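You operate a simulated robot arm through the tools that you are given. There is no shell and no other tool.

Carry out the task below with a simulated robot arm. There is one attempt and no reset: what you move stays moved.

JOB
Put things in order on the top of the check bench. At the end: the blue coupler from the top of the check bench stands where the white cartridge (marked "BOND") stood; the white cartridge from the top of the check bench stands where the red leak block stood; the red leak block is on the brown small carton; the white pad from the top of the check bench stands on top of the panel filter; whatever was shut is shut again. Leave all else as you found it, and nothing knocked over.

It is judged by the outcome, as a careful person would: the job done as asked, and still so three seconds after it is handed in. It fails if anything else is knocked over, pushed out of place, dropped, spilled or broken.

ROBOT AND FRAMES
A 7-joint arm with a two-finger parallel gripper, fixed in place. Base frame: the origin is at the foot of the arm, x ahead of it, y to its left, z up; the work surface is at about z = 0. Units: mm, rad, N and s.
With the tool pointing down near the work surface it reaches from about 240 to 620 mm from the base axis. Its first joint turns from -1.152 to 1.152 rad. Payload 2.6 kg.
The tool frame sits at the grasp point between the pads (the TCP): z along the fingers, y along the line on which they close. The tips reach 30 mm beyond it. Largest opening 94 mm; finger width 28, thickness 10; the body of the gripper, 50 by 96 mm, starts 55 mm behind the TCP.
Orientation is that of the tool frame in the base frame, as a unit quaternion [x, y, z, w]. With the fingers straight down and closing along the base's y, the tool's x points along the base's -x, its y along +y and its z along -z.

CONTROLS
- The arm moves only by the tool send_rows. Its arguments are lists of equal length, an entry for each row: "translation": the shift along the tool's x, y, z in units of 40 mm (1.0 is 40 mm), a list of three; "rotation": the turn, a rotation vector about the tool's x, y, z in units of 4 degrees (1.0 is 4 degrees), a list of three. In form: {"translation": [[tx, ty, tz], ...], "rotation": [[ax, ay, az], ...]}. A call has 1 to 20 rows; each row shifts and turns the commanded pose from where the row before left it, along the tool's axes as they then stand. "jaw" is the closure in counts, from 0 (fully open) to 255 (shut), set as the call begins (left out, the last holds). A call with a number of a shift or a turn outside -1 to 1 is refused whole. Rows are played at 5 a second. More than 50 mm and 0.15 rad between two rows, or a gripper value outside its range, and nothing of the call is played. A pose out of reach is approached as far as the arm can. The call stops where the force on the tool passes 40 N (or 10 N more than at its start, if that is more) or the arm is blocked; 0.2 s more then pass. The fingers move at their own pace (about 72 mm/s each) and stop on an object; they squeeze with about 22 N. The grip force told is the motor's: it shows also when the fingers shut on nothing. Time passes only in rows, and 0.2 s behind the last, so rows that do not move let the fingers close. The reply holds the time, the measured pose of the TCP, the force on the tool along the base axes, the opening and the grip force, in the units named above and with some noise, with the torque about the TCP (base axes, N m) and any sound that the robot's microphone picked up.
- Cameras (640 x 400 px; columns grow to the right, rows downward): "scene" is fixed at [43.6, 434.1, 552.5]; the picture's right is [-0.67, -0.74, 0.00], its down [-0.49, 0.44, -0.75] and it looks along [0.56, -0.50, -0.66] (base axes); focal length 333 px, centre (320, 200). "wrist" rides on the gripper at [76, 14, -102] in the tool frame; the picture's right is [-0.18, 0.98, 0.00], its down [-0.75, -0.14, -0.64] and it looks along [-0.63, -0.12, 0.77] (tool axes); focal length 243 px, centre (320, 200). There is no depth. A picture from a camera that has moved, and an enlarged one, comes with that camera's place and axes in the base frame and with its lens. The place of the scene camera against the robot may be out by one fixed shift of up to 18 mm in any direction.
- get_image(camera): a new picture of that camera. The clock stands still meanwhile.
- enlarge(camera, box): a new picture of the part [left, top, right, bottom] of that camera's present view, enlarged. The clock stands still meanwhile.
- job_done(): hands the job in; it is judged then, once.

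Places have to be worked out from the pictures, the camera data and where the tool is seen. Open the gripper and draw the arm clear of the work before you hand the job in, unless the task says otherwise.

The tools are called after ">>>" as a command line: name --argument value ..., lists and objects as JSON in quotes. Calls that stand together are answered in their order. send_rows: Moves the arm, as the interface text tells. Its arguments: {"type":"object","properties":{"translation":{"type":"array","items":{"type":"array","items":{"type":"number"}}},"rotation":{"type":"array","items":{"type":"array","items":{"type":"number"}}},"jaw":{"type":"number"}},"required":["translation","rotation"]} The other tools are called the same way: get_image (camera) takes a picture; enlarge (camera, box) takes an enlarged picture of a part of a camera's view; job_done () hands the job in.

At the start:

```text
clock: 0.0
tcp_pos: [452.5, 120.2, 287.6]
tool_rot: [0.0, 1.0, 0.0, 0.0]
contact_force: [-0.1, 0.1, -0.5]
wrist_torque: [0.0, 0.0, 0.0]
finger_gap: 94.0
grip_force: 0.1
```

scene: 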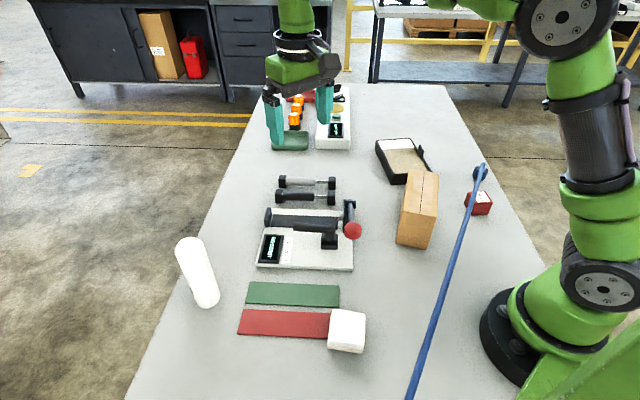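
wrist: 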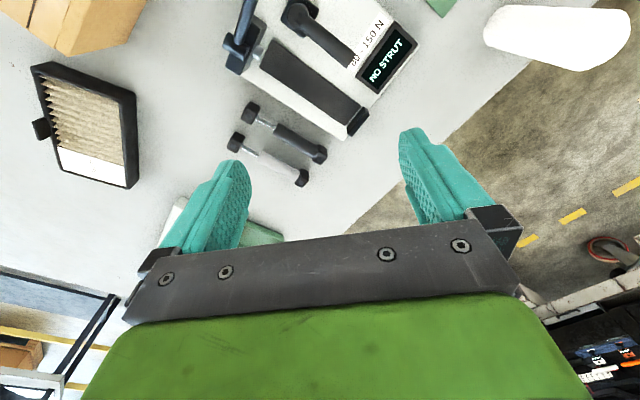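

I see a bench with several objects; I'll look at enlarged views first to identify the coupler, cartridge, leak block, pad, filter and cartons.

>>> enlarge --camera "scene" --box '[240, 70, 400, 170]'

>>> enlarge --camera "scene" --box '[360, 120, 520, 220]'

>>> enlarge --camera "scene" --box '[160, 220, 400, 370]'

>>> enlarge --camera "scene" --box '[240, 160, 400, 280]'

>>> enlarge --camera "scene" --box '[380, 150, 540, 400]'

```text
4.00 times, centred on (320, 120) of scene
camera zoom: at [43.6, 434.1, 552.5], right [-0.67, -0.74, 0.0], down [-0.49, 0.44, -0.75], along [0.56, -0.5, -0.66], focal length 1332 px, centre (320, 520)
```

zoom: 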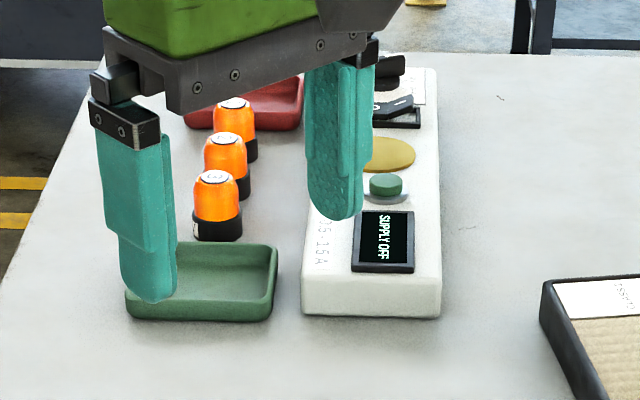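

```text
4.00 times, centred on (440, 170) of scene
camera zoom: at [43.6, 434.1, 552.5], right [-0.67, -0.74, 0.0], down [-0.49, 0.44, -0.75], along [0.56, -0.5, -0.66], focal length 1332 px, centre (-160, 320)
```

zoom: 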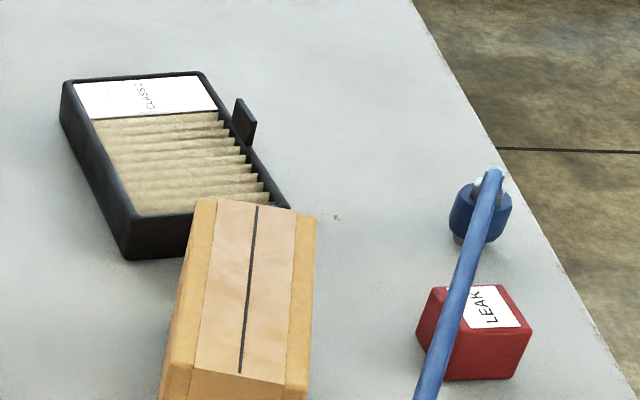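

```text
2.67 times, centred on (280, 295) of scene
camera zoom: at [43.6, 434.1, 552.5], right [-0.67, -0.74, 0.0], down [-0.49, 0.44, -0.75], along [0.56, -0.5, -0.66], focal length 888 px, centre (427, -53)
```

zoom: 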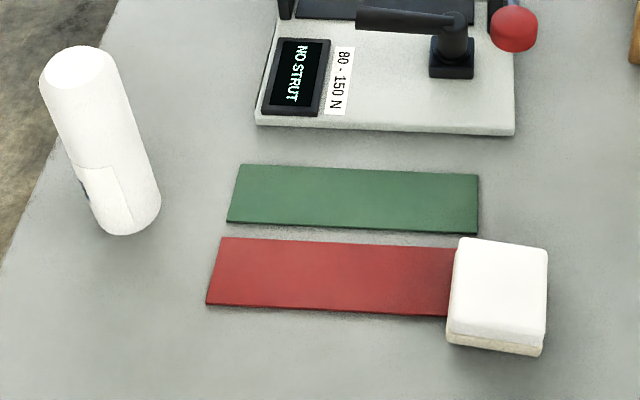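

```text
3.33 times, centred on (320, 220) of scene
camera zoom: at [43.6, 434.1, 552.5], right [-0.67, -0.74, 0.0], down [-0.49, 0.44, -0.75], along [0.56, -0.5, -0.66], focal length 1110 px, centre (320, 133)
```

zoom: 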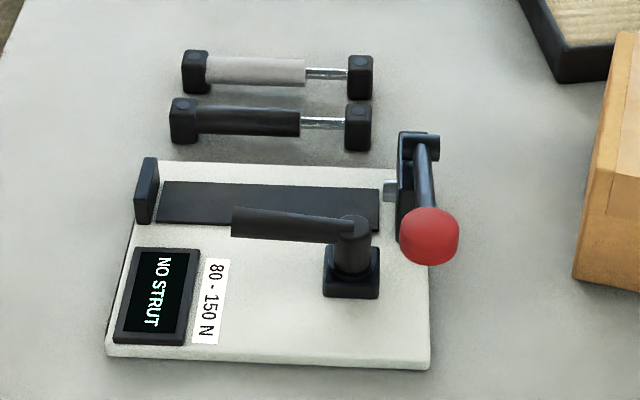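

```text
1.60 times, centred on (460, 275) of scene
camera zoom: at [43.6, 434.1, 552.5], right [-0.67, -0.74, 0.0], down [-0.49, 0.44, -0.75], along [0.56, -0.5, -0.66], focal length 533 px, centre (96, 80)
```

zoom: 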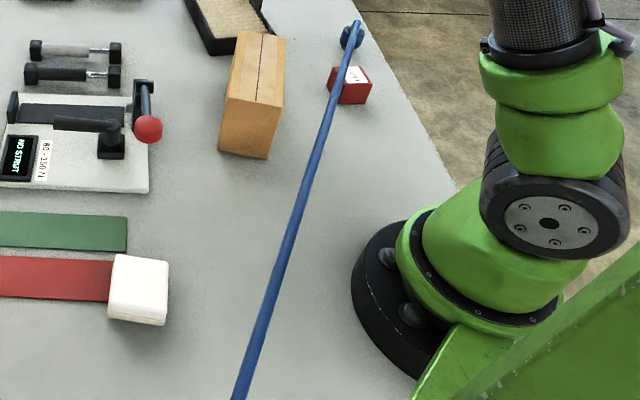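

The blue line seems to run from the coupler across the bench, over the leak block. I'll move the wrist camera to look at that region before planning.

>>> send_rows --translation '[[0.6, -0.9, -0.1], [0.6, -0.9, -0.1], [0.6, -0.9, -0.1], [0.6, -0.9, -0.1], [0.6, -0.9, -0.1], [0, 0, 0], [0, 0, 0], [0, 0, 0], [0, 0, 0], [0, 0, 0], [0, 0, 0], [0, 0, 0], [0, 0, 0], [0, 0, 0], [0, 0, 0], [0, 0, 0]]' --rotation '[[0, 0, 1], [0, 0, 1], [0, 0, 1], [0, 0, 1], [0, 0, 1], [0, 0, 1], [0, 0, 1], [0, 0, 1], [0, 0, 1], [0, 0, 1], [0, 0, 1], [0, 0, 1], [0, 0, 1], [0, 0, 1], [0, 0, 1], [0, 0, 1]]'

>>> get_image --camera "wrist"

>>> get_image --camera "scene"

```text
clock: 3.4
tcp_pos: [308.6, -39.2, 307.8]
tool_rot: [0.531, 0.847, 0.0, 0.0]
contact_force: [-0.5, 0.1, -0.4]
wrist_torque: [-0.01, -0.02, -0.03]
finger_gap: 94.0
grip_force: 0.0
```

```text
taken
camera wrist: at [286.7, 34.3, 410.7], right [0.96, 0.26, 0.0], down [0.2, -0.74, 0.64], along [0.17, -0.62, -0.77], focal length 243 px, centre (320, 200)
```

wrist: 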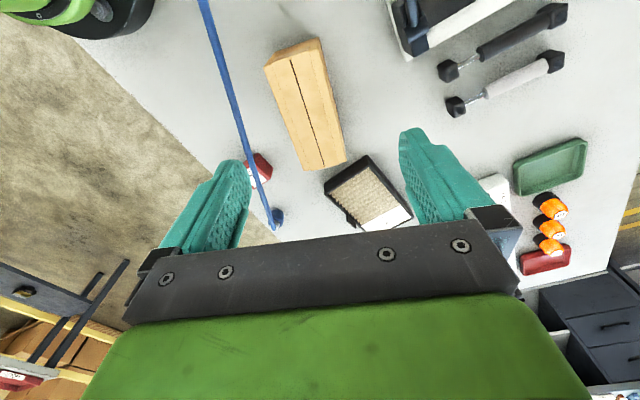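

```text
taken
```

scene: 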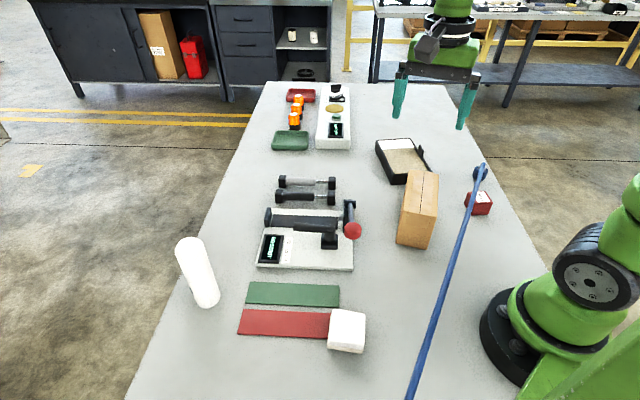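

The hose seems to rise from the coupler going past the leak block toward +y. I'll zoom on the coupler first.

>>> enlarge --camera "wrist" --box '[230, 130, 310, 240]'

>>> enlarge --camera "wrist" --box '[180, 0, 340, 120]'

>>> enlarge --camera "scene" --box '[450, 150, 510, 225]'

```text
3.64 times, centred on (270, 185) of wrist
camera zoom: at [286.7, 34.3, 410.7], right [0.96, 0.26, 0.0], down [0.2, -0.74, 0.64], along [0.17, -0.62, -0.77], focal length 882 px, centre (502, 254)
```

zoom: 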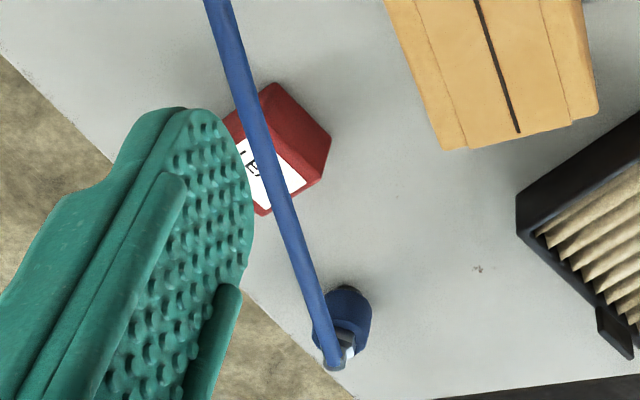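

```text
3.33 times, centred on (260, 60) of wrist
camera zoom: at [286.7, 34.3, 410.7], right [0.96, 0.26, 0.0], down [0.2, -0.74, 0.64], along [0.17, -0.62, -0.77], focal length 809 px, centre (520, 667)
```

zoom: 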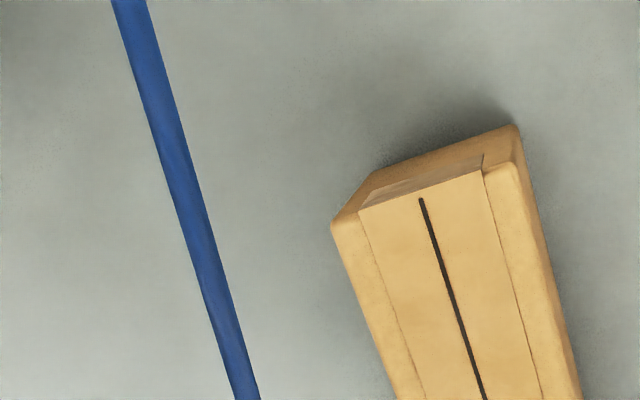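

```text
5.33 times, centred on (480, 188) of scene
camera zoom: at [43.6, 434.1, 552.5], right [-0.67, -0.74, 0.0], down [-0.49, 0.44, -0.75], along [0.56, -0.5, -0.66], focal length 1776 px, centre (-533, 267)
```

zoom: 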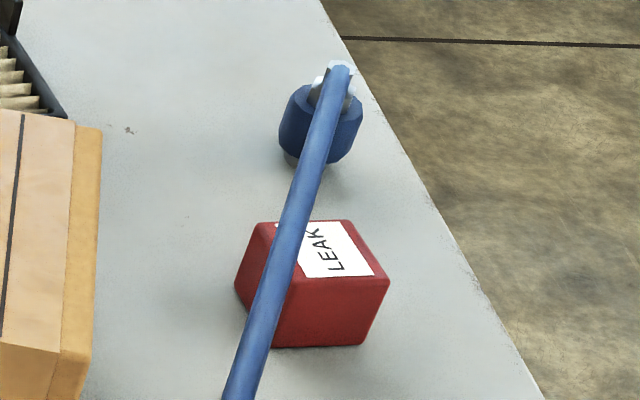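

Next I'll swing the wrist camera around toward +y to see where the hose's other end is.

>>> send_rows --translation '[[0, 0, 0], [0, 0, 0], [0, 0, 0], [0, 0, 0], [0, 0, 0], [0, 0, 0], [0, 0, 0], [0, 0, 0], [0, 0, 0], [0, 0, 0], [0, 0, 0], [0, 0, 0], [0, 0, 0], [0, 0, 0], [0, 0, 0], [0, 0, 0], [0, 0, 0], [0, 0, 0], [0, 0, 0], [0, 0, 0]]' --rotation '[[0, 0, -1], [0, 0, -1], [0, 0, -1], [0, 0, -1], [0, 0, -1], [0, 0, -1], [0, 0, -1], [0, 0, -1], [0, 0, -1], [0, 0, -1], [0, 0, -1], [0, 0, -1], [0, 0, -1], [0, 0, -1], [0, 0, -1], [0, 0, -1], [0, 0, -1], [0, 0, -1], [0, 0, -1], [0, 0, -1]]'

>>> send_rows --translation '[[0, 0, 0], [0, 0, 0], [0, 0, 0], [0, 0, 0], [0, 0, 0], [0, 0, 0], [0, 0, 0], [0, 0, 0], [0, 0, 0], [0, 0, 0], [0, 0, 0], [0, 0, 0], [0, 0, 0], [0, 0, 0], [0, 0, 0], [0, 0, 0], [0, 0, 0], [0, 0, 0], [0, 0, 0], [0, 0, 0]]' --rotation '[[0, 0, -1], [0, 0, -1], [0, 0, -1], [0, 0, -1], [0, 0, -1], [0, 0, -1], [0, 0, -1], [0, 0, -1], [0, 0, -1], [0, 0, -1], [0, 0, -1], [0, 0, -1], [0, 0, -1], [0, 0, -1], [0, 0, -1], [0, 0, -1], [0, 0, -1], [0, 0, -1], [0, 0, -1], [0, 0, 0]]'

>>> get_image --camera "wrist"

```text
clock: 7.6
tcp_pos: [309.2, -39.7, 308.4]
tool_rot: [-0.14, 0.99, 0.0, 0.0]
contact_force: [0.2, 0.0, -0.1]
wrist_torque: [-0.01, 0.0, 0.02]
finger_gap: 94.3
grip_force: 0.1
```

```text
clock: 11.8
tcp_pos: [308.2, -40.5, 307.5]
tool_rot: [0.721, -0.693, 0.0, 0.0]
contact_force: [-0.4, 0.6, 0.6]
wrist_torque: [-0.03, -0.02, -0.02]
finger_gap: 93.7
grip_force: 0.0
```

```text
taken
camera wrist: at [295.7, -117.4, 410.8], right [-0.99, 0.15, 0.0], down [0.11, 0.76, 0.64], along [0.09, 0.63, -0.77], focal length 243 px, centre (320, 200)
```

wrist: 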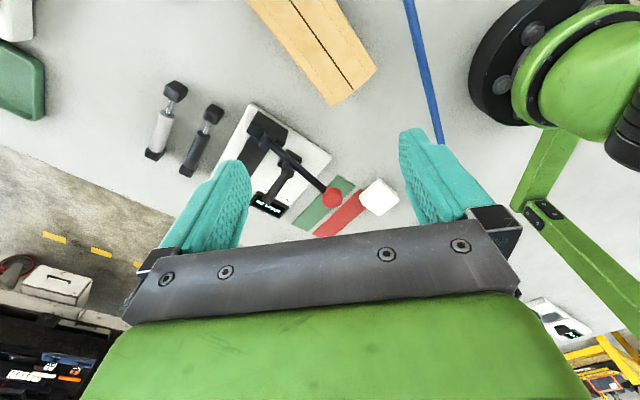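

The hose continues toward +y, hidden by the finger. I'll shift to +y and turn a bit more to see the far end.

>>> send_rows --translation '[[-1, 0, -0.5], [-1, 0, -0.5], [-1, 0, 0], [-1, 0, 0], [-1, 0, 0], [-1, 0, 0], [0, 0, 0], [0, 0, 0], [0, 0, 0]]' --rotation '[[0, 0, 0], [0, 0, 0], [0, 0, 0], [0, 0, 0], [0, 0, 0], [0, 0, -1], [0, 0, -1], [0, 0, -1], [0, 0, -1]]'

>>> get_image --camera "wrist"

```text
clock: 13.8
tcp_pos: [301.0, 199.8, 347.6]
tool_rot: [0.81, -0.587, 0.0, 0.0]
contact_force: [-0.4, 0.0, -0.2]
wrist_torque: [0.01, 0.01, 0.02]
finger_gap: 94.1
grip_force: 0.0
```

```text
taken
camera wrist: at [309.7, 122.3, 451.5], right [-0.99, -0.13, 0.0], down [-0.1, 0.76, 0.64], along [-0.08, 0.64, -0.77], focal length 243 px, centre (320, 200)
```

wrist: 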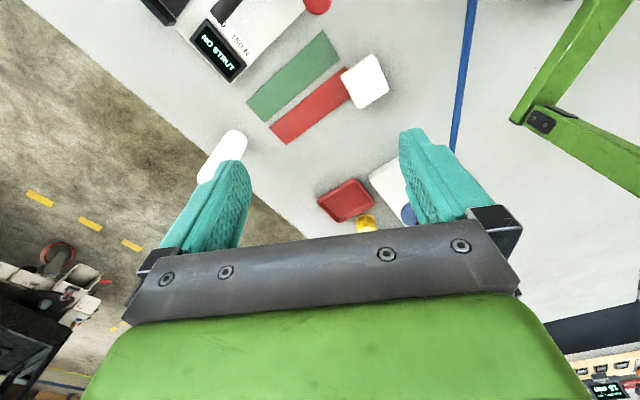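

There is a device with a blue part near (x~150, y~450). I'll shift to bring it between the fingers.

>>> send_rows --translation '[[0, 1, 0], [0, 1, 0], [0, 0.5, -0.5]]' --rotation '[[0, 0, -1], [0, 0, -1], [0, 0, -1]]'

>>> get_image --camera "wrist"

```text
clock: 14.6
tcp_pos: [206.2, 162.9, 368.2]
tool_rot: [0.866, -0.5, 0.0, 0.0]
contact_force: [0.2, 0.2, 0.0]
wrist_torque: [0.01, 0.0, 0.03]
finger_gap: 94.0
grip_force: 0.1
```

```text
taken
camera wrist: at [231.4, 90.0, 471.3], right [-0.94, -0.33, 0.0], down [-0.25, 0.72, 0.64], along [-0.21, 0.61, -0.77], focal length 243 px, centre (320, 200)
```

wrist: 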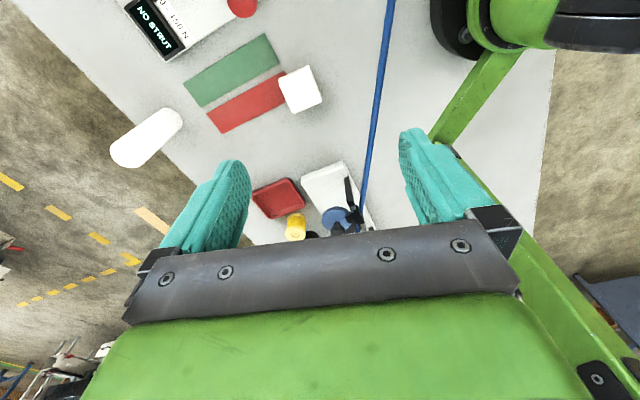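

>>> enlarge --camera "wrist" --box '[240, 140, 400, 240]'

>>> enlarge --camera "wrist" --box '[100, 30, 340, 180]'

```text
4.00 times, centred on (320, 190) of wrist
camera zoom: at [231.4, 90.0, 471.3], right [-0.94, -0.33, 0.0], down [-0.25, 0.72, 0.64], along [-0.21, 0.61, -0.77], focal length 970 px, centre (320, 240)
```

zoom: 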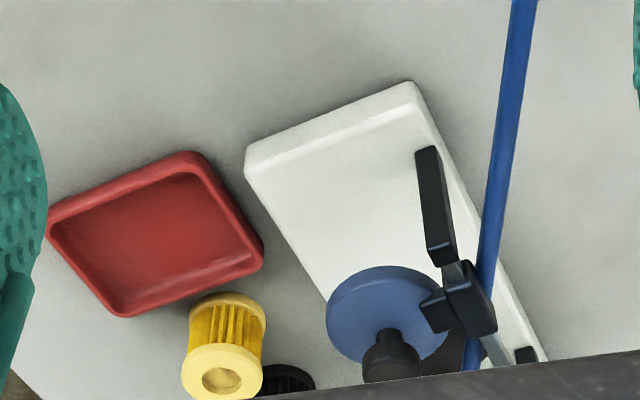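

```text
2.67 times, centred on (220, 105) of wrist
camera zoom: at [231.4, 90.0, 471.3], right [-0.94, -0.33, 0.0], down [-0.25, 0.72, 0.64], along [-0.21, 0.61, -0.77], focal length 647 px, centre (587, 453)
```

zoom: 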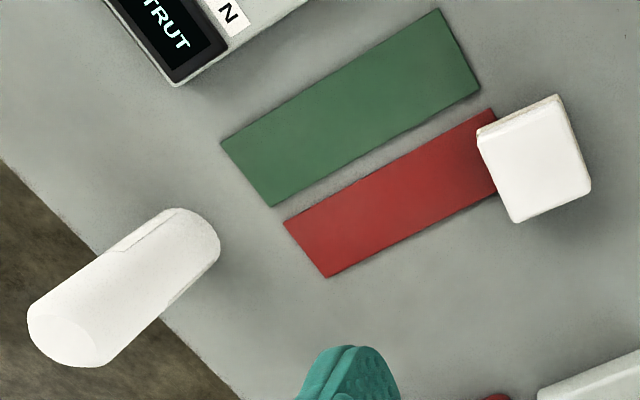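

The hose ties the coupler to a leak tester near (10, 470). Plan: cartridge goes to a temporary free spot, the coupler to the cartridge spot (hose then clears the leak block), leak block onto the carton, cartridge to the block's spot, pad onto the filter. First I'll view the cartridge closely.

>>> send_rows --translation '[[0, 0, 0], [0, 0, 0], [0, 0, 0], [0, 0, 0], [0, 0, 0], [0, 0, 0], [0, 0, 0], [0, 0, 0], [0, 0, 0], [0, 0, 0], [0, 0, 0], [0, 0, 0], [0, 0, 0], [0, 0, 0], [0, 0, 0], [0, 0, 0], [0, 0, 0], [0, 0, 0], [0, 0, 0], [0, 0, 0]]' --rotation '[[0, 0, 1], [0, 0, 1], [0, 0, 1], [0, 0, 1], [0, 0, 1], [0, 0, 1], [0, 0, 1], [0, 0, 1], [0, 0, 1], [0, 0, 1], [0, 0, 1], [0, 0, 1], [0, 0, 1], [0, 0, 1], [0, 0, 1], [0, 0, 1], [0, 0, 1], [0, 0, 1], [0, 0, 1], [0, 0, 1]]'

>>> send_rows --translation '[[-0.86, -0.025, 0.1], [-0.86, -0.025, 0.1], [-0.86, -0.025, 0.1], [-0.86, -0.025, 0.1], [-0.86, -0.025, 0.1]]' --rotation '[[0, 0, 0], [0, 0, 0], [0, 0, 0], [0, 0, 0], [0, 0, 0]]'

>>> get_image --camera "wrist"

>>> get_image --camera "scene"

```text
clock: 18.8
tcp_pos: [206.1, 164.4, 367.3]
tool_rot: [-0.341, 0.94, -0.001, 0.001]
contact_force: [1.0, 0.2, -0.1]
wrist_torque: [-0.01, 0.01, 0.01]
finger_gap: 94.0
grip_force: 0.1
```

```text
clock: 20.0
tcp_pos: [340.5, 272.0, 347.7]
tool_rot: [-0.342, 0.94, 0.0, 0.0]
contact_force: [-0.3, -0.3, -0.7]
wrist_torque: [-0.01, 0.02, -0.01]
finger_gap: 94.1
grip_force: 0.1
```

```text
taken
camera wrist: at [272.6, 231.6, 451.2], right [-0.49, 0.87, 0.0], down [0.67, 0.38, 0.64], along [0.56, 0.32, -0.77], focal length 243 px, centre (320, 200)
```

wrist: 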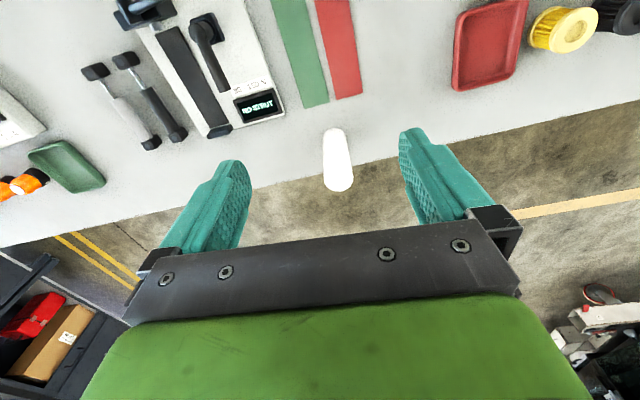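

```text
taken
```

scene: 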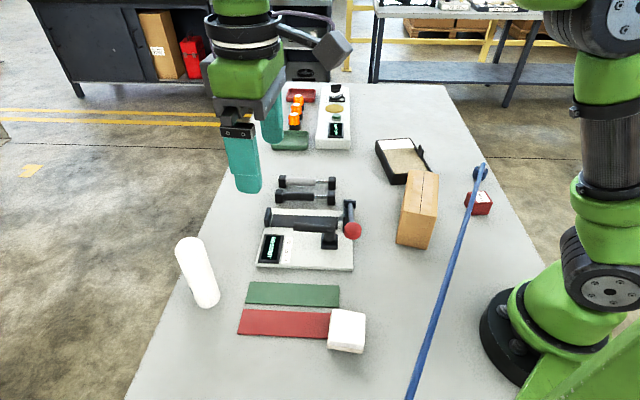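

>>> enlarge --camera "wrist" --box '[280, 110, 400, 200]'

>>> enlarge --camera "scene" --box '[160, 225, 240, 315]'

```text
4.44 times, centred on (340, 155) of wrist
camera zoom: at [272.6, 231.6, 451.2], right [-0.49, 0.87, 0.0], down [0.67, 0.38, 0.64], along [0.56, 0.32, -0.77], focal length 1078 px, centre (231, 400)
```

zoom: 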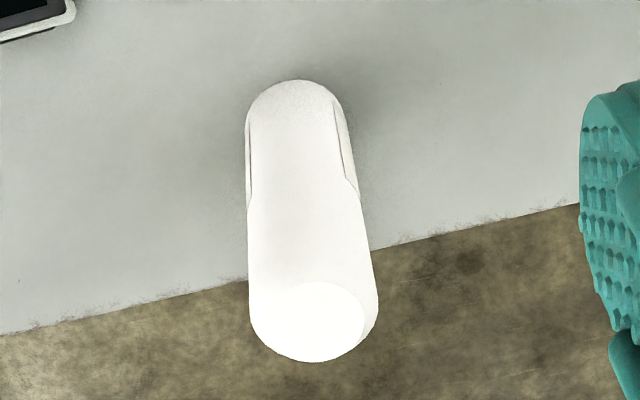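

```text
4.44 times, centred on (200, 270) of scene
camera zoom: at [43.6, 434.1, 552.5], right [-0.67, -0.74, 0.0], down [-0.49, 0.44, -0.75], along [0.56, -0.5, -0.66], focal length 1480 px, centre (853, -111)
```

zoom: 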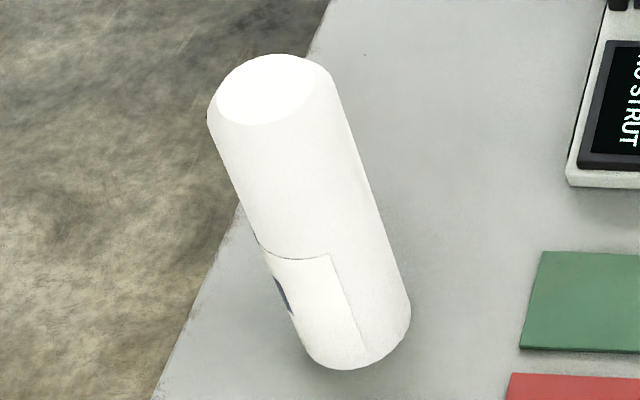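

Cartridge: about (446, 366), 44 mm diameter, about 152 mm tall. I'll move above it and check alignment before descending.

>>> send_rows --translation '[[-0.879, 0.021, 0.5], [-0.879, 0.021, 0.5], [-0.879, 0.021, 0.5], [-0.879, 0.021, 0.5]]' --rotation '[[0, 0, 0], [0, 0, 0], [0, 0, 0], [0, 0, 0]]'

>>> get_image --camera "wrist"

>>> get_image --camera "scene"

```text
clock: 21.0
tcp_pos: [439.6, 357.7, 272.9]
tool_rot: [-0.343, 0.939, 0.0, -0.001]
contact_force: [0.1, 0.5, -0.3]
wrist_torque: [-0.04, 0.02, 0.0]
finger_gap: 93.8
grip_force: 0.0
out of reach, approached as far as the arm can: row 4
```

```text
taken
camera wrist: at [371.0, 319.3, 375.2], right [-0.49, 0.87, 0.0], down [0.67, 0.38, 0.64], along [0.56, 0.32, -0.77], focal length 243 px, centre (320, 200)
```

wrist: 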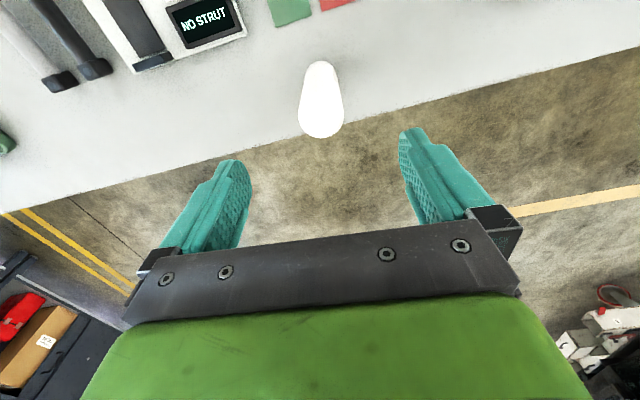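

```text
taken
```

scene: 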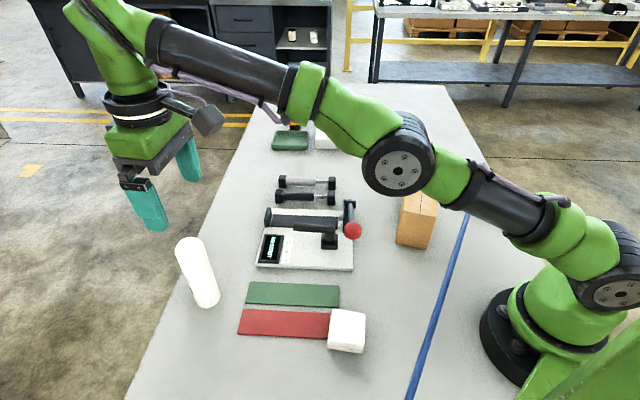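

The cartridge is centered between the fingers (about (445, 364)). I'll descend to TCP z≈115 with the jaws open.

>>> send_rows --translation '[[0, 0, 0.79], [0, 0, 0.79], [0, 0, 0.79], [0, 0, 0.79], [0, 0, 0.79], [0, 0, 0]]' --rotation '[[0, 0, 0], [0, 0, 0], [0, 0, 0], [0, 0, 0], [0, 0, 0], [0, 0, 0]]'

>>> get_image --camera "wrist"

>>> enlarge --camera "scene" --box '[130, 180, 270, 320]'

```text
clock: 22.4
tcp_pos: [442.2, 358.2, 114.6]
tool_rot: [-0.342, 0.94, 0.001, 0.0]
contact_force: [-0.5, 0.5, 0.4]
wrist_torque: [-0.02, -0.02, -0.01]
finger_gap: 94.0
grip_force: 0.1
```

```text
taken
camera wrist: at [372.8, 319.4, 218.1], right [-0.49, 0.87, 0.0], down [0.67, 0.38, 0.64], along [0.56, 0.32, -0.77], focal length 243 px, centre (320, 200)
```

wrist: 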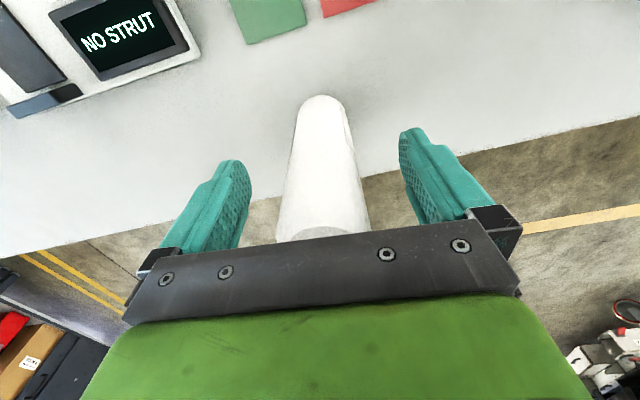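

```text
2.86 times, centred on (200, 250) of scene
camera zoom: at [43.6, 434.1, 552.5], right [-0.67, -0.74, 0.0], down [-0.49, 0.44, -0.75], along [0.56, -0.5, -0.66], focal length 952 px, centre (663, 57)
```

zoom: 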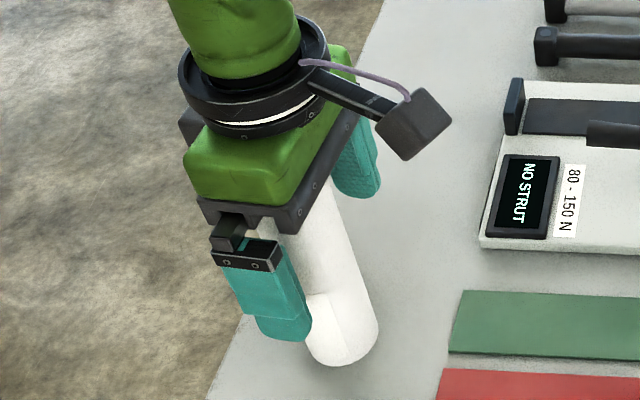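

The cartridge sits between the pads, nearly centered. I'll close the jaws on it.

>>> send_rows --translation '[[-0.05, 0.05, 0], [0, 0, 0], [0, 0, 0], [0, 0, 0], [0, 0, 0], [0, 0, 0]]' --rotation '[[0, 0, 0], [0, 0, 0], [0, 0, 0], [0, 0, 0], [0, 0, 0], [0, 0, 0]]' --jaw 200

>>> get_image --camera "wrist"

>>> enlarge --camera "scene" --box '[130, 180, 270, 320]'

```text
clock: 23.8
tcp_pos: [441.3, 361.1, 115.1]
tool_rot: [-0.341, 0.94, 0.0, 0.001]
contact_force: [0.8, -0.1, 0.8]
wrist_torque: [-0.07, -0.01, 0.02]
finger_gap: 47.4
grip_force: 22.4
```

```text
taken
camera wrist: at [373.0, 322.2, 217.9], right [-0.49, 0.87, 0.0], down [0.67, 0.38, 0.64], along [0.56, 0.32, -0.77], focal length 243 px, centre (320, 200)
```

wrist: 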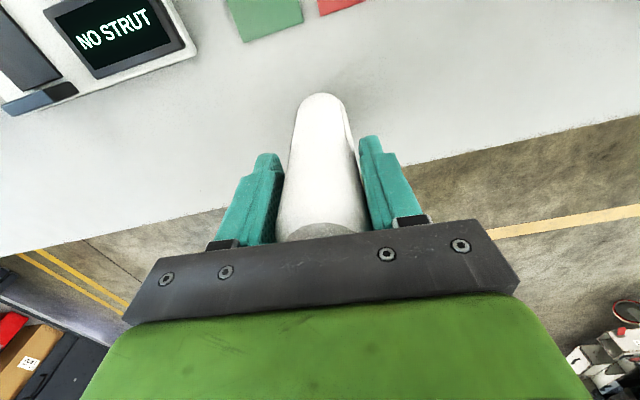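

```text
2.86 times, centred on (200, 250) of scene
camera zoom: at [43.6, 434.1, 552.5], right [-0.67, -0.74, 0.0], down [-0.49, 0.44, -0.75], along [0.56, -0.5, -0.66], focal length 952 px, centre (663, 57)
```

zoom: 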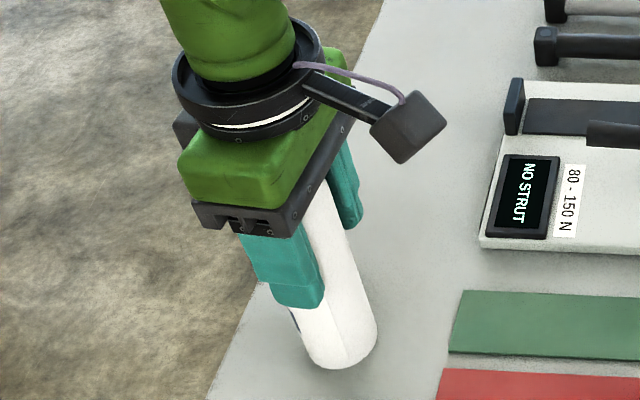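

Firm grip (gap 47 mm). The cartridge's original centre is about (446, 366). Now I'll lift and pull inward, checking it stays held.

>>> send_rows --translation '[[0, 0, -0.5], [0, 0, -0.8], [0.35, 0, -0.9], [0.4, 0, -0.9], [0.4, 0, -0.9], [0.4, 0, -0.7]]' --rotation '[[0, 0, 0], [0, 0, 0], [0, 0, 0], [0, 0, 0], [0, 0, 0], [0, 0, 0]]'

>>> get_image --camera "scene"

```text
clock: 25.2
tcp_pos: [392.8, 320.3, 302.0]
tool_rot: [-0.343, 0.939, 0.001, 0.0]
contact_force: [0.6, 0.1, -3.5]
wrist_torque: [-0.02, 0.01, -0.02]
finger_gap: 47.6
grip_force: 22.1
```

```text
taken
```

scene: 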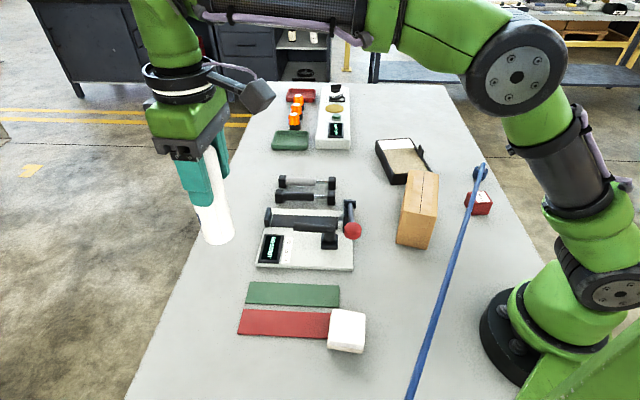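

Held well (about 3.5 N). I'll carry it high to the area between test stand, filter and carton and inspect that space.

>>> send_rows --translation '[[0.442, -0.662, 0], [0.396, -0.692, 0], [0.347, -0.718, 0], [0.296, -0.74, 0], [0.243, -0.76, 0], [0.19, -0.775, 0], [0.135, -0.785, 0], [0.08, -0.792, 0], [0.025, -0.797, 0], [-0.031, -0.797, 0], [-0.086, -0.792, 0], [-0.141, -0.785, 0], [-0.196, -0.772, 0]]' --rotation '[[0, 0, 1], [0, 0, 1], [0, 0, 1], [0, 0, 1], [0, 0, 1], [0, 0, 1], [0, 0, 1], [0, 0, 1], [0, 0, 1], [0, 0, 1], [0, 0, 1], [0, 0, 1], [0, 0, 1]]'

>>> get_image --camera "wrist"

>>> get_image --camera "scene"

```text
clock: 28.0
tcp_pos: [438.6, -93.1, 303.4]
tool_rot: [0.105, 0.995, -0.001, 0.0]
contact_force: [0.0, -0.3, -3.8]
wrist_torque: [0.01, 0.03, 0.02]
finger_gap: 47.8
grip_force: 22.0
```

```text
taken
camera wrist: at [366.3, -62.9, 405.7], right [0.38, 0.92, 0.0], down [0.71, -0.3, 0.64], along [0.59, -0.25, -0.77], focal length 243 px, centre (320, 200)
```

wrist: 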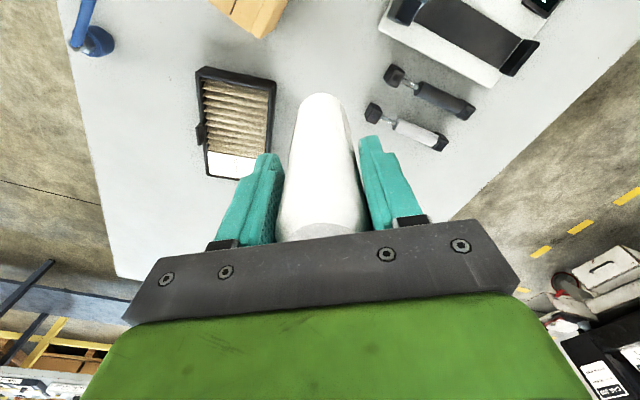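

```text
taken
```

scene: 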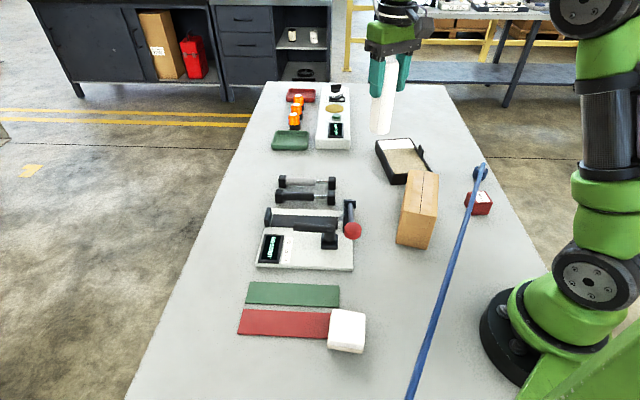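

Free spot centre is about (460, −88), with ≥80 mm clearance to filter, struts, stand and carton. I'll lower the cartridge there.

>>> send_rows --translation '[[-0.5, 0.23, 0], [0, 0, 0.9], [0, 0, 0.9], [0, 0, 0.9], [0, 0, 0.9], [0, 0, 0.7], [0, 0, 0.2], [0, 0, 0]]' --rotation '[[0, 0, 0], [0, 0, 0], [0, 0, 0], [0, 0, 0], [0, 0, 0], [0, 0, 0], [0, 0, 0], [0, 0, 0]]'

>>> enlarge --camera "scene" --box '[270, 80, 450, 220]'

```text
clock: 29.8
tcp_pos: [460.3, -86.9, 122.7]
tool_rot: [0.104, 0.995, 0.0, 0.0]
contact_force: [-0.1, -0.7, -3.1]
wrist_torque: [-0.01, 0.0, 0.01]
finger_gap: 47.4
grip_force: 21.9
```

```text
2.86 times, centred on (360, 150) of scene
camera zoom: at [43.6, 434.1, 552.5], right [-0.67, -0.74, 0.0], down [-0.49, 0.44, -0.75], along [0.56, -0.5, -0.66], focal length 952 px, centre (206, 343)
```

zoom: 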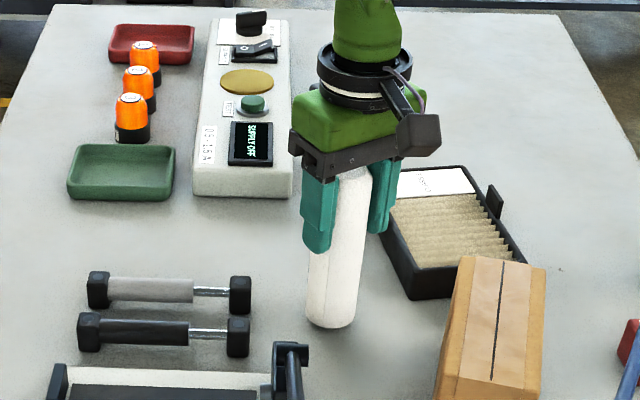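

Clear surroundings; bottom should be ~7 mm above the bench. I'll creep down.

>>> send_rows --translation '[[0, 0, 0.05], [0, 0, 0.05], [0, 0, 0.04], [0, 0, 0]]' --rotation '[[0, 0, 0], [0, 0, 0], [0, 0, 0], [0, 0, 0]]'

```text
clock: 30.8
tcp_pos: [459.7, -86.7, 117.1]
tool_rot: [0.104, 0.995, 0.0, 0.0]
contact_force: [0.4, 0.6, -3.9]
wrist_torque: [0.03, 0.04, -0.02]
finger_gap: 47.5
grip_force: 21.9
```

>>> send_rows --translation '[[0, 0, 0.025], [0, 0, 0.025], [0, 0, 0]]' --rotation '[[0, 0, 0], [0, 0, 0], [0, 0, 0]]'

```text
clock: 31.6
tcp_pos: [459.8, -87.3, 114.8]
tool_rot: [0.105, 0.994, 0.0, 0.0]
contact_force: [0.0, -0.2, -2.4]
wrist_torque: [-0.01, 0.04, 0.03]
finger_gap: 47.6
grip_force: 21.6
```

Weight reading is dropping, so it is nearly touching. One more millimetre, then check.

>>> send_rows --translation '[[0, 0, 0.02], [0, 0, 0]]' --rotation '[[0, 0, 0], [0, 0, 0]]'

```text
clock: 32.2
tcp_pos: [460.0, -87.7, 116.5]
tool_rot: [0.104, 0.995, -0.001, 0.0]
contact_force: [-1.6, 0.2, 3.3]
wrist_torque: [0.01, 0.32, -0.01]
finger_gap: 47.7
grip_force: 22.2
```

Contact (force turned positive). I'll open the jaws and check that the cartridge stands.

>>> send_rows --translation '[[0, 0, 0], [0, 0, 0], [0, 0, 0], [0, 0, 0]]' --rotation '[[0, 0, 0], [0, 0, 0], [0, 0, 0], [0, 0, 0]]' --jaw 40

>>> get_image --camera "wrist"

```text
clock: 33.2
tcp_pos: [460.5, -86.7, 115.2]
tool_rot: [0.104, 0.995, 0.001, 0.0]
contact_force: [0.0, -0.7, -0.4]
wrist_torque: [-0.06, -0.02, 0.02]
finger_gap: 79.2
grip_force: 0.1
```

```text
taken
camera wrist: at [387.7, -57.1, 217.4], right [0.38, 0.92, 0.0], down [0.71, -0.29, 0.64], along [0.59, -0.25, -0.77], focal length 243 px, centre (320, 200)
```

wrist: 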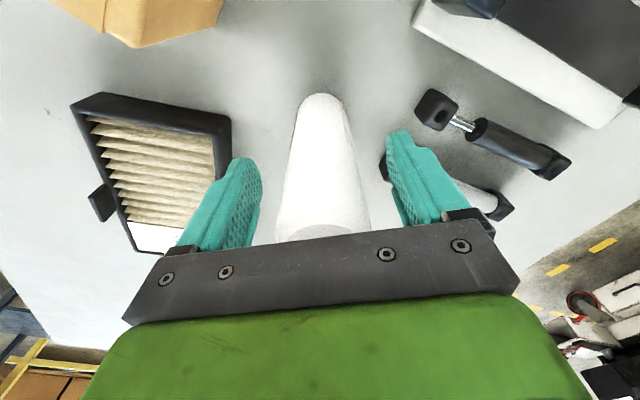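

The cartridge stands free. I'll rise straight up, then swing over to view the coupler with the tool aligned to the hose direction.

>>> send_rows --translation '[[0, 0, -0.5], [0, 0, -0.9], [0, 0, -0.9], [0, 0, -0.9], [0, 0, -0.9], [0, 0, -0.6]]' --rotation '[[0, 0, 0], [0, 0, 0], [0, 0, 0], [0, 0, 0], [0, 0, 0], [0, 0, 0]]'

>>> send_rows --translation '[[0.253, -0.332, 0], [0.23, -0.348, 0], [0.205, -0.364, 0], [0.179, -0.377, 0], [0.152, -0.389, 0], [0.125, -0.398, 0], [0.096, -0.406, 0], [0.068, -0.412, 0], [0.039, -0.416, 0], [0.01, -0.417, 0], [-0.019, -0.417, 0], [-0.048, -0.415, 0], [-0.077, -0.41, 0], [-0.106, -0.404, 0], [-0.133, -0.396, 0]]' --rotation '[[0, 0, 1], [0, 0, 1], [0, 0, 1], [0, 0, 1], [0, 0, 1], [0, 0, 1], [0, 0, 1], [0, 0, 1], [0, 0, 1], [0, 0, 1], [0, 0, 1], [0, 0, 1], [0, 0, 1], [0, 0, 1], [0, 0, 1]]' --jaw 0

>>> get_image --camera "wrist"

>>> get_image --camera "scene"

```text
clock: 34.6
tcp_pos: [459.5, -84.8, 303.2]
tool_rot: [0.104, 0.995, 0.0, 0.0]
contact_force: [0.1, -0.5, -1.1]
wrist_torque: [-0.01, 0.0, 0.01]
finger_gap: 79.1
grip_force: 0.0
```

```text
clock: 37.8
tcp_pos: [269.8, -249.2, 301.9]
tool_rot: [0.588, 0.809, 0.0, 0.0]
contact_force: [-0.3, -0.9, 0.7]
wrist_torque: [-0.02, -0.04, -0.01]
finger_gap: 94.1
grip_force: 0.1
```

```text
taken
camera wrist: at [259.1, -173.1, 405.5], right [0.99, 0.13, 0.0], down [0.1, -0.76, 0.64], along [0.08, -0.64, -0.77], focal length 243 px, centre (320, 200)
```

wrist: 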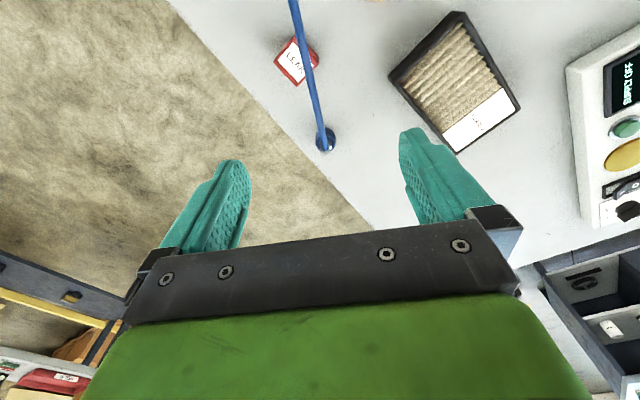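

```text
taken
```

scene: 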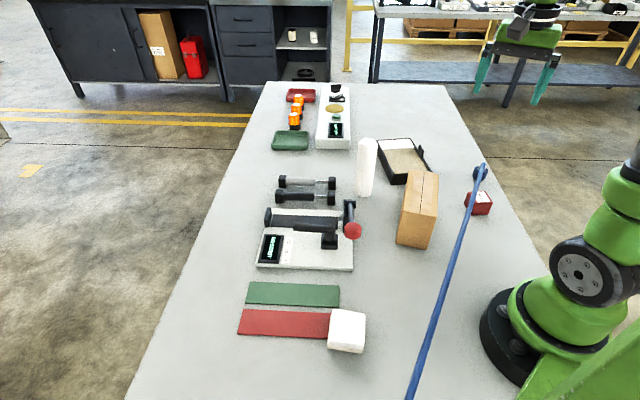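

>>> enlarge --camera "wrist" --box '[260, 20, 380, 170]'

>>> enlarge --camera "wrist" --box '[300, 110, 350, 160]'

```text
2.67 times, centred on (320, 95) of wrist
camera zoom: at [259.1, -173.1, 405.5], right [0.99, 0.13, 0.0], down [0.1, -0.76, 0.64], along [0.08, -0.64, -0.77], focal length 647 px, centre (320, 480)
```

zoom: 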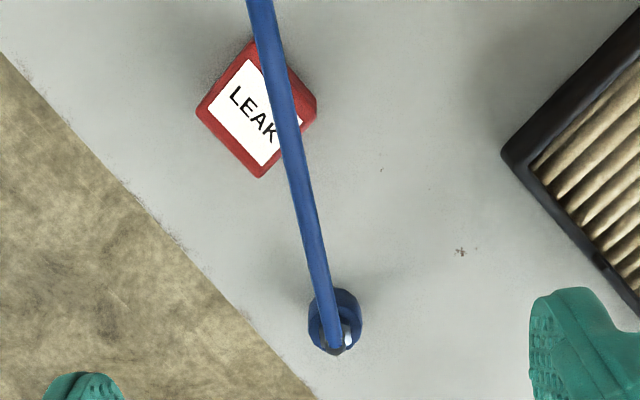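

```text
8.00 times, centred on (325, 135) of wrist
camera zoom: at [259.1, -173.1, 405.5], right [0.99, 0.13, 0.0], down [0.1, -0.76, 0.64], along [0.08, -0.64, -0.77], focal length 1941 px, centre (280, 720)
```

zoom: 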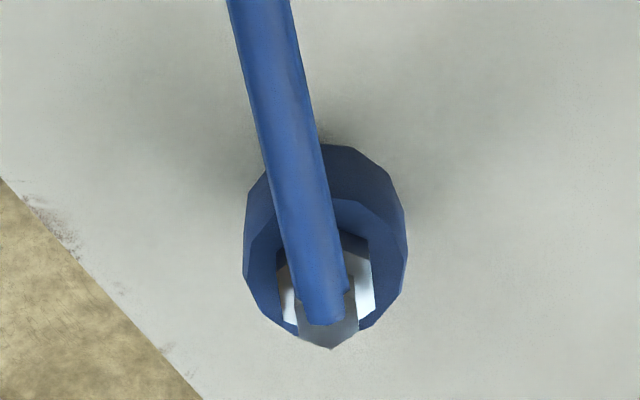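

Coupler is around (291, −350), a ~33 mm collar from z≈12 to 40, with hose leaving along azimuth ≈109°. I'll go closer above it and re-measure.

>>> send_rows --translation '[[-0.653, -0.074, 0.9], [-0.653, -0.074, 0.9], [-0.653, -0.074, 0.9], [-0.653, -0.074, 0.9], [0, 0, 0]]' --rotation '[[0, 0, 0], [0, 0, 0], [0, 0, 0], [0, 0, 0], [0, 0, 0]]'

>>> get_image --camera "wrist"

>>> enlarge --camera "scene" --box '[420, 80, 540, 230]'

```text
clock: 39.0
tcp_pos: [293.2, -352.5, 157.7]
tool_rot: [0.588, 0.809, -0.001, 0.0]
contact_force: [-0.1, 0.9, -0.5]
wrist_torque: [0.0, 0.02, 0.0]
finger_gap: 94.1
grip_force: 0.0
```

```text
taken
camera wrist: at [281.2, -276.1, 260.6], right [0.99, 0.13, 0.0], down [0.1, -0.76, 0.64], along [0.08, -0.64, -0.77], focal length 243 px, centre (320, 200)
```

wrist: 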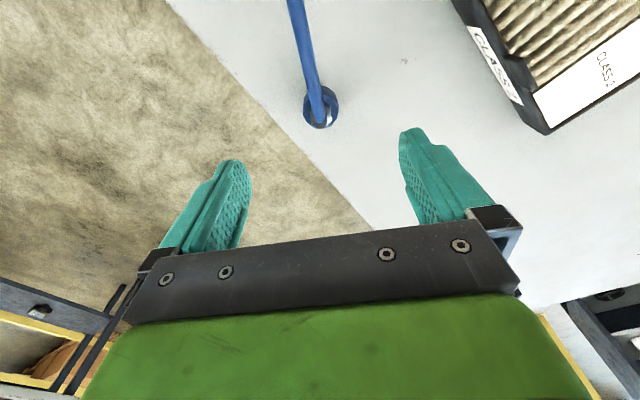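

```text
2.67 times, centred on (480, 155) of scene
camera zoom: at [43.6, 434.1, 552.5], right [-0.67, -0.74, 0.0], down [-0.49, 0.44, -0.75], along [0.56, -0.5, -0.66], focal length 888 px, centre (-107, 320)
```

zoom: 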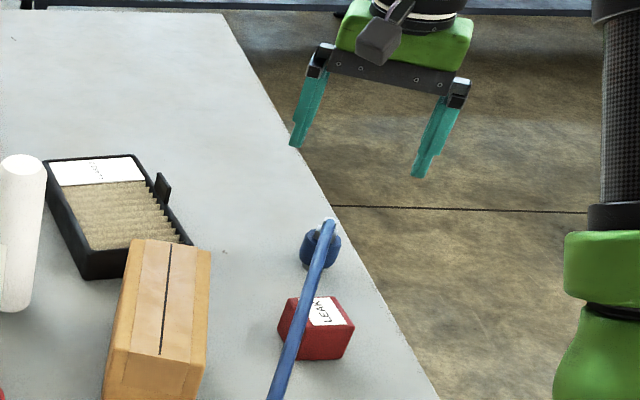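

>>> enlarge --camera "wrist" --box '[270, 60, 370, 160]'

```text
4.00 times, centred on (320, 110) of wrist
camera zoom: at [281.2, -276.1, 260.6], right [0.99, 0.13, 0.0], down [0.1, -0.76, 0.64], along [0.08, -0.64, -0.77], focal length 970 px, centre (320, 560)
```

zoom: 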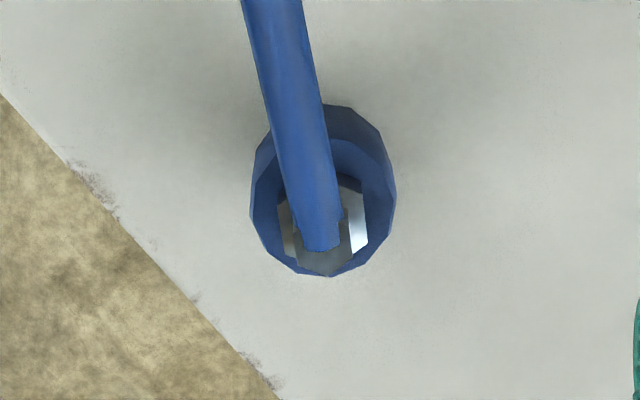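

Coupler centre measured at about (291.5, −356.5) from two heights. I'll descend to TCP z≈39 with the hose passing between the fingers.

>>> send_rows --translation '[[-0.08, -0.07, 0.7], [0, 0, 0.75], [0, 0, 0.75], [0, 0, 0.5], [0, 0, 0.25], [0, 0, 0]]' --rotation '[[0, 0, 0], [0, 0, 0], [0, 0, 0], [0, 0, 0], [0, 0, 0], [0, 0, 0]]'

>>> get_image --camera "wrist"

>>> enlarge --camera "scene" --box '[420, 80, 540, 230]'

```text
clock: 40.4
tcp_pos: [288.9, -356.1, 40.2]
tool_rot: [0.588, 0.809, -0.001, 0.0]
contact_force: [-0.6, -0.5, -0.1]
wrist_torque: [-0.01, 0.0, 0.03]
finger_gap: 93.8
grip_force: 0.1
```

```text
taken
camera wrist: at [278.4, -280.2, 142.8], right [0.99, 0.13, 0.0], down [0.1, -0.76, 0.64], along [0.08, -0.64, -0.77], focal length 243 px, centre (320, 200)
```

wrist: 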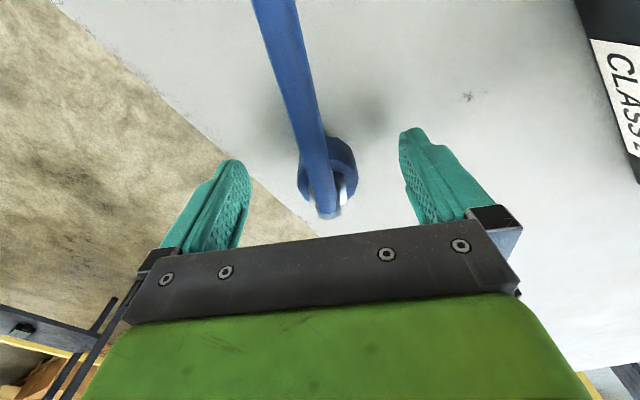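

```text
2.67 times, centred on (480, 155) of scene
camera zoom: at [43.6, 434.1, 552.5], right [-0.67, -0.74, 0.0], down [-0.49, 0.44, -0.75], along [0.56, -0.5, -0.66], focal length 888 px, centre (-107, 320)
```

zoom: 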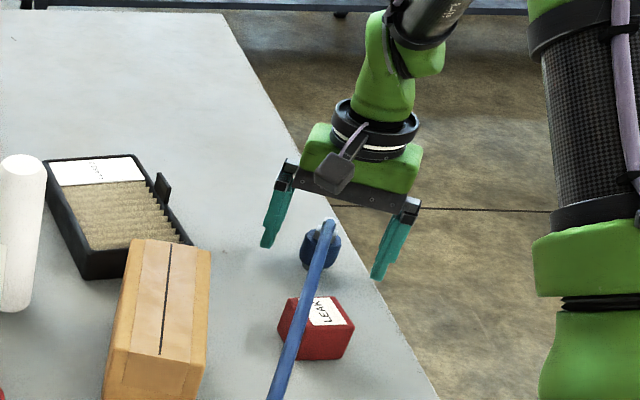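

The coupler sits between the pads, ~3 mm right of centre. Small correction and close.

>>> send_rows --translation '[[0.03, 0.07, 0], [0, 0, 0]]' --rotation '[[0, 0, 0], [0, 0, 0]]'

>>> send_rows --translation '[[0, 0, 0], [0, 0, 0], [0, 0, 0], [0, 0, 0], [0, 0, 0], [0, 0, 0]]' --rotation '[[0, 0, 0], [0, 0, 0], [0, 0, 0], [0, 0, 0], [0, 0, 0], [0, 0, 0]]' --jaw 230

>>> get_image --camera "wrist"

>>> enlarge --camera "scene" --box '[420, 80, 540, 230]'

```text
clock: 41.0
tcp_pos: [291.2, -353.8, 40.7]
tool_rot: [0.587, 0.809, -0.001, 0.0]
contact_force: [-0.1, -1.2, 0.5]
wrist_torque: [0.0, -0.02, 0.02]
finger_gap: 93.8
grip_force: 0.1
```

```text
clock: 42.4
tcp_pos: [291.1, -354.7, 40.3]
tool_rot: [0.587, 0.809, 0.0, 0.0]
contact_force: [0.0, 0.6, 2.7]
wrist_torque: [0.01, 0.02, 0.03]
finger_gap: 34.0
grip_force: 21.6
```

```text
taken
camera wrist: at [280.8, -278.3, 143.4], right [0.99, 0.13, 0.0], down [0.1, -0.76, 0.64], along [0.08, -0.64, -0.77], focal length 243 px, centre (320, 200)
```

wrist: 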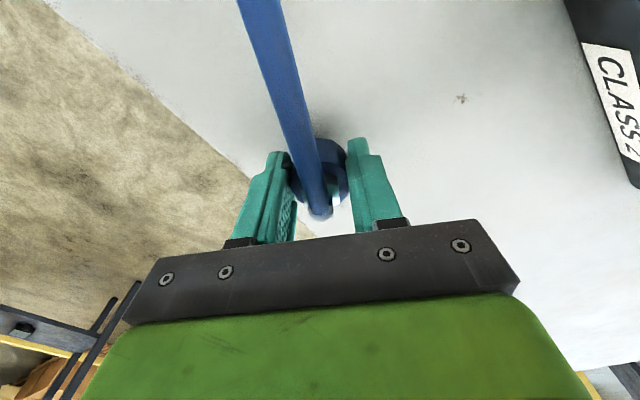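

```text
2.67 times, centred on (480, 155) of scene
camera zoom: at [43.6, 434.1, 552.5], right [-0.67, -0.74, 0.0], down [-0.49, 0.44, -0.75], along [0.56, -0.5, -0.66], focal length 888 px, centre (-107, 320)
```

zoom: 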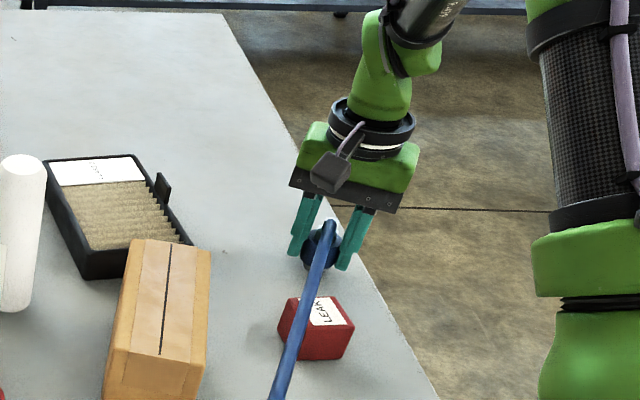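

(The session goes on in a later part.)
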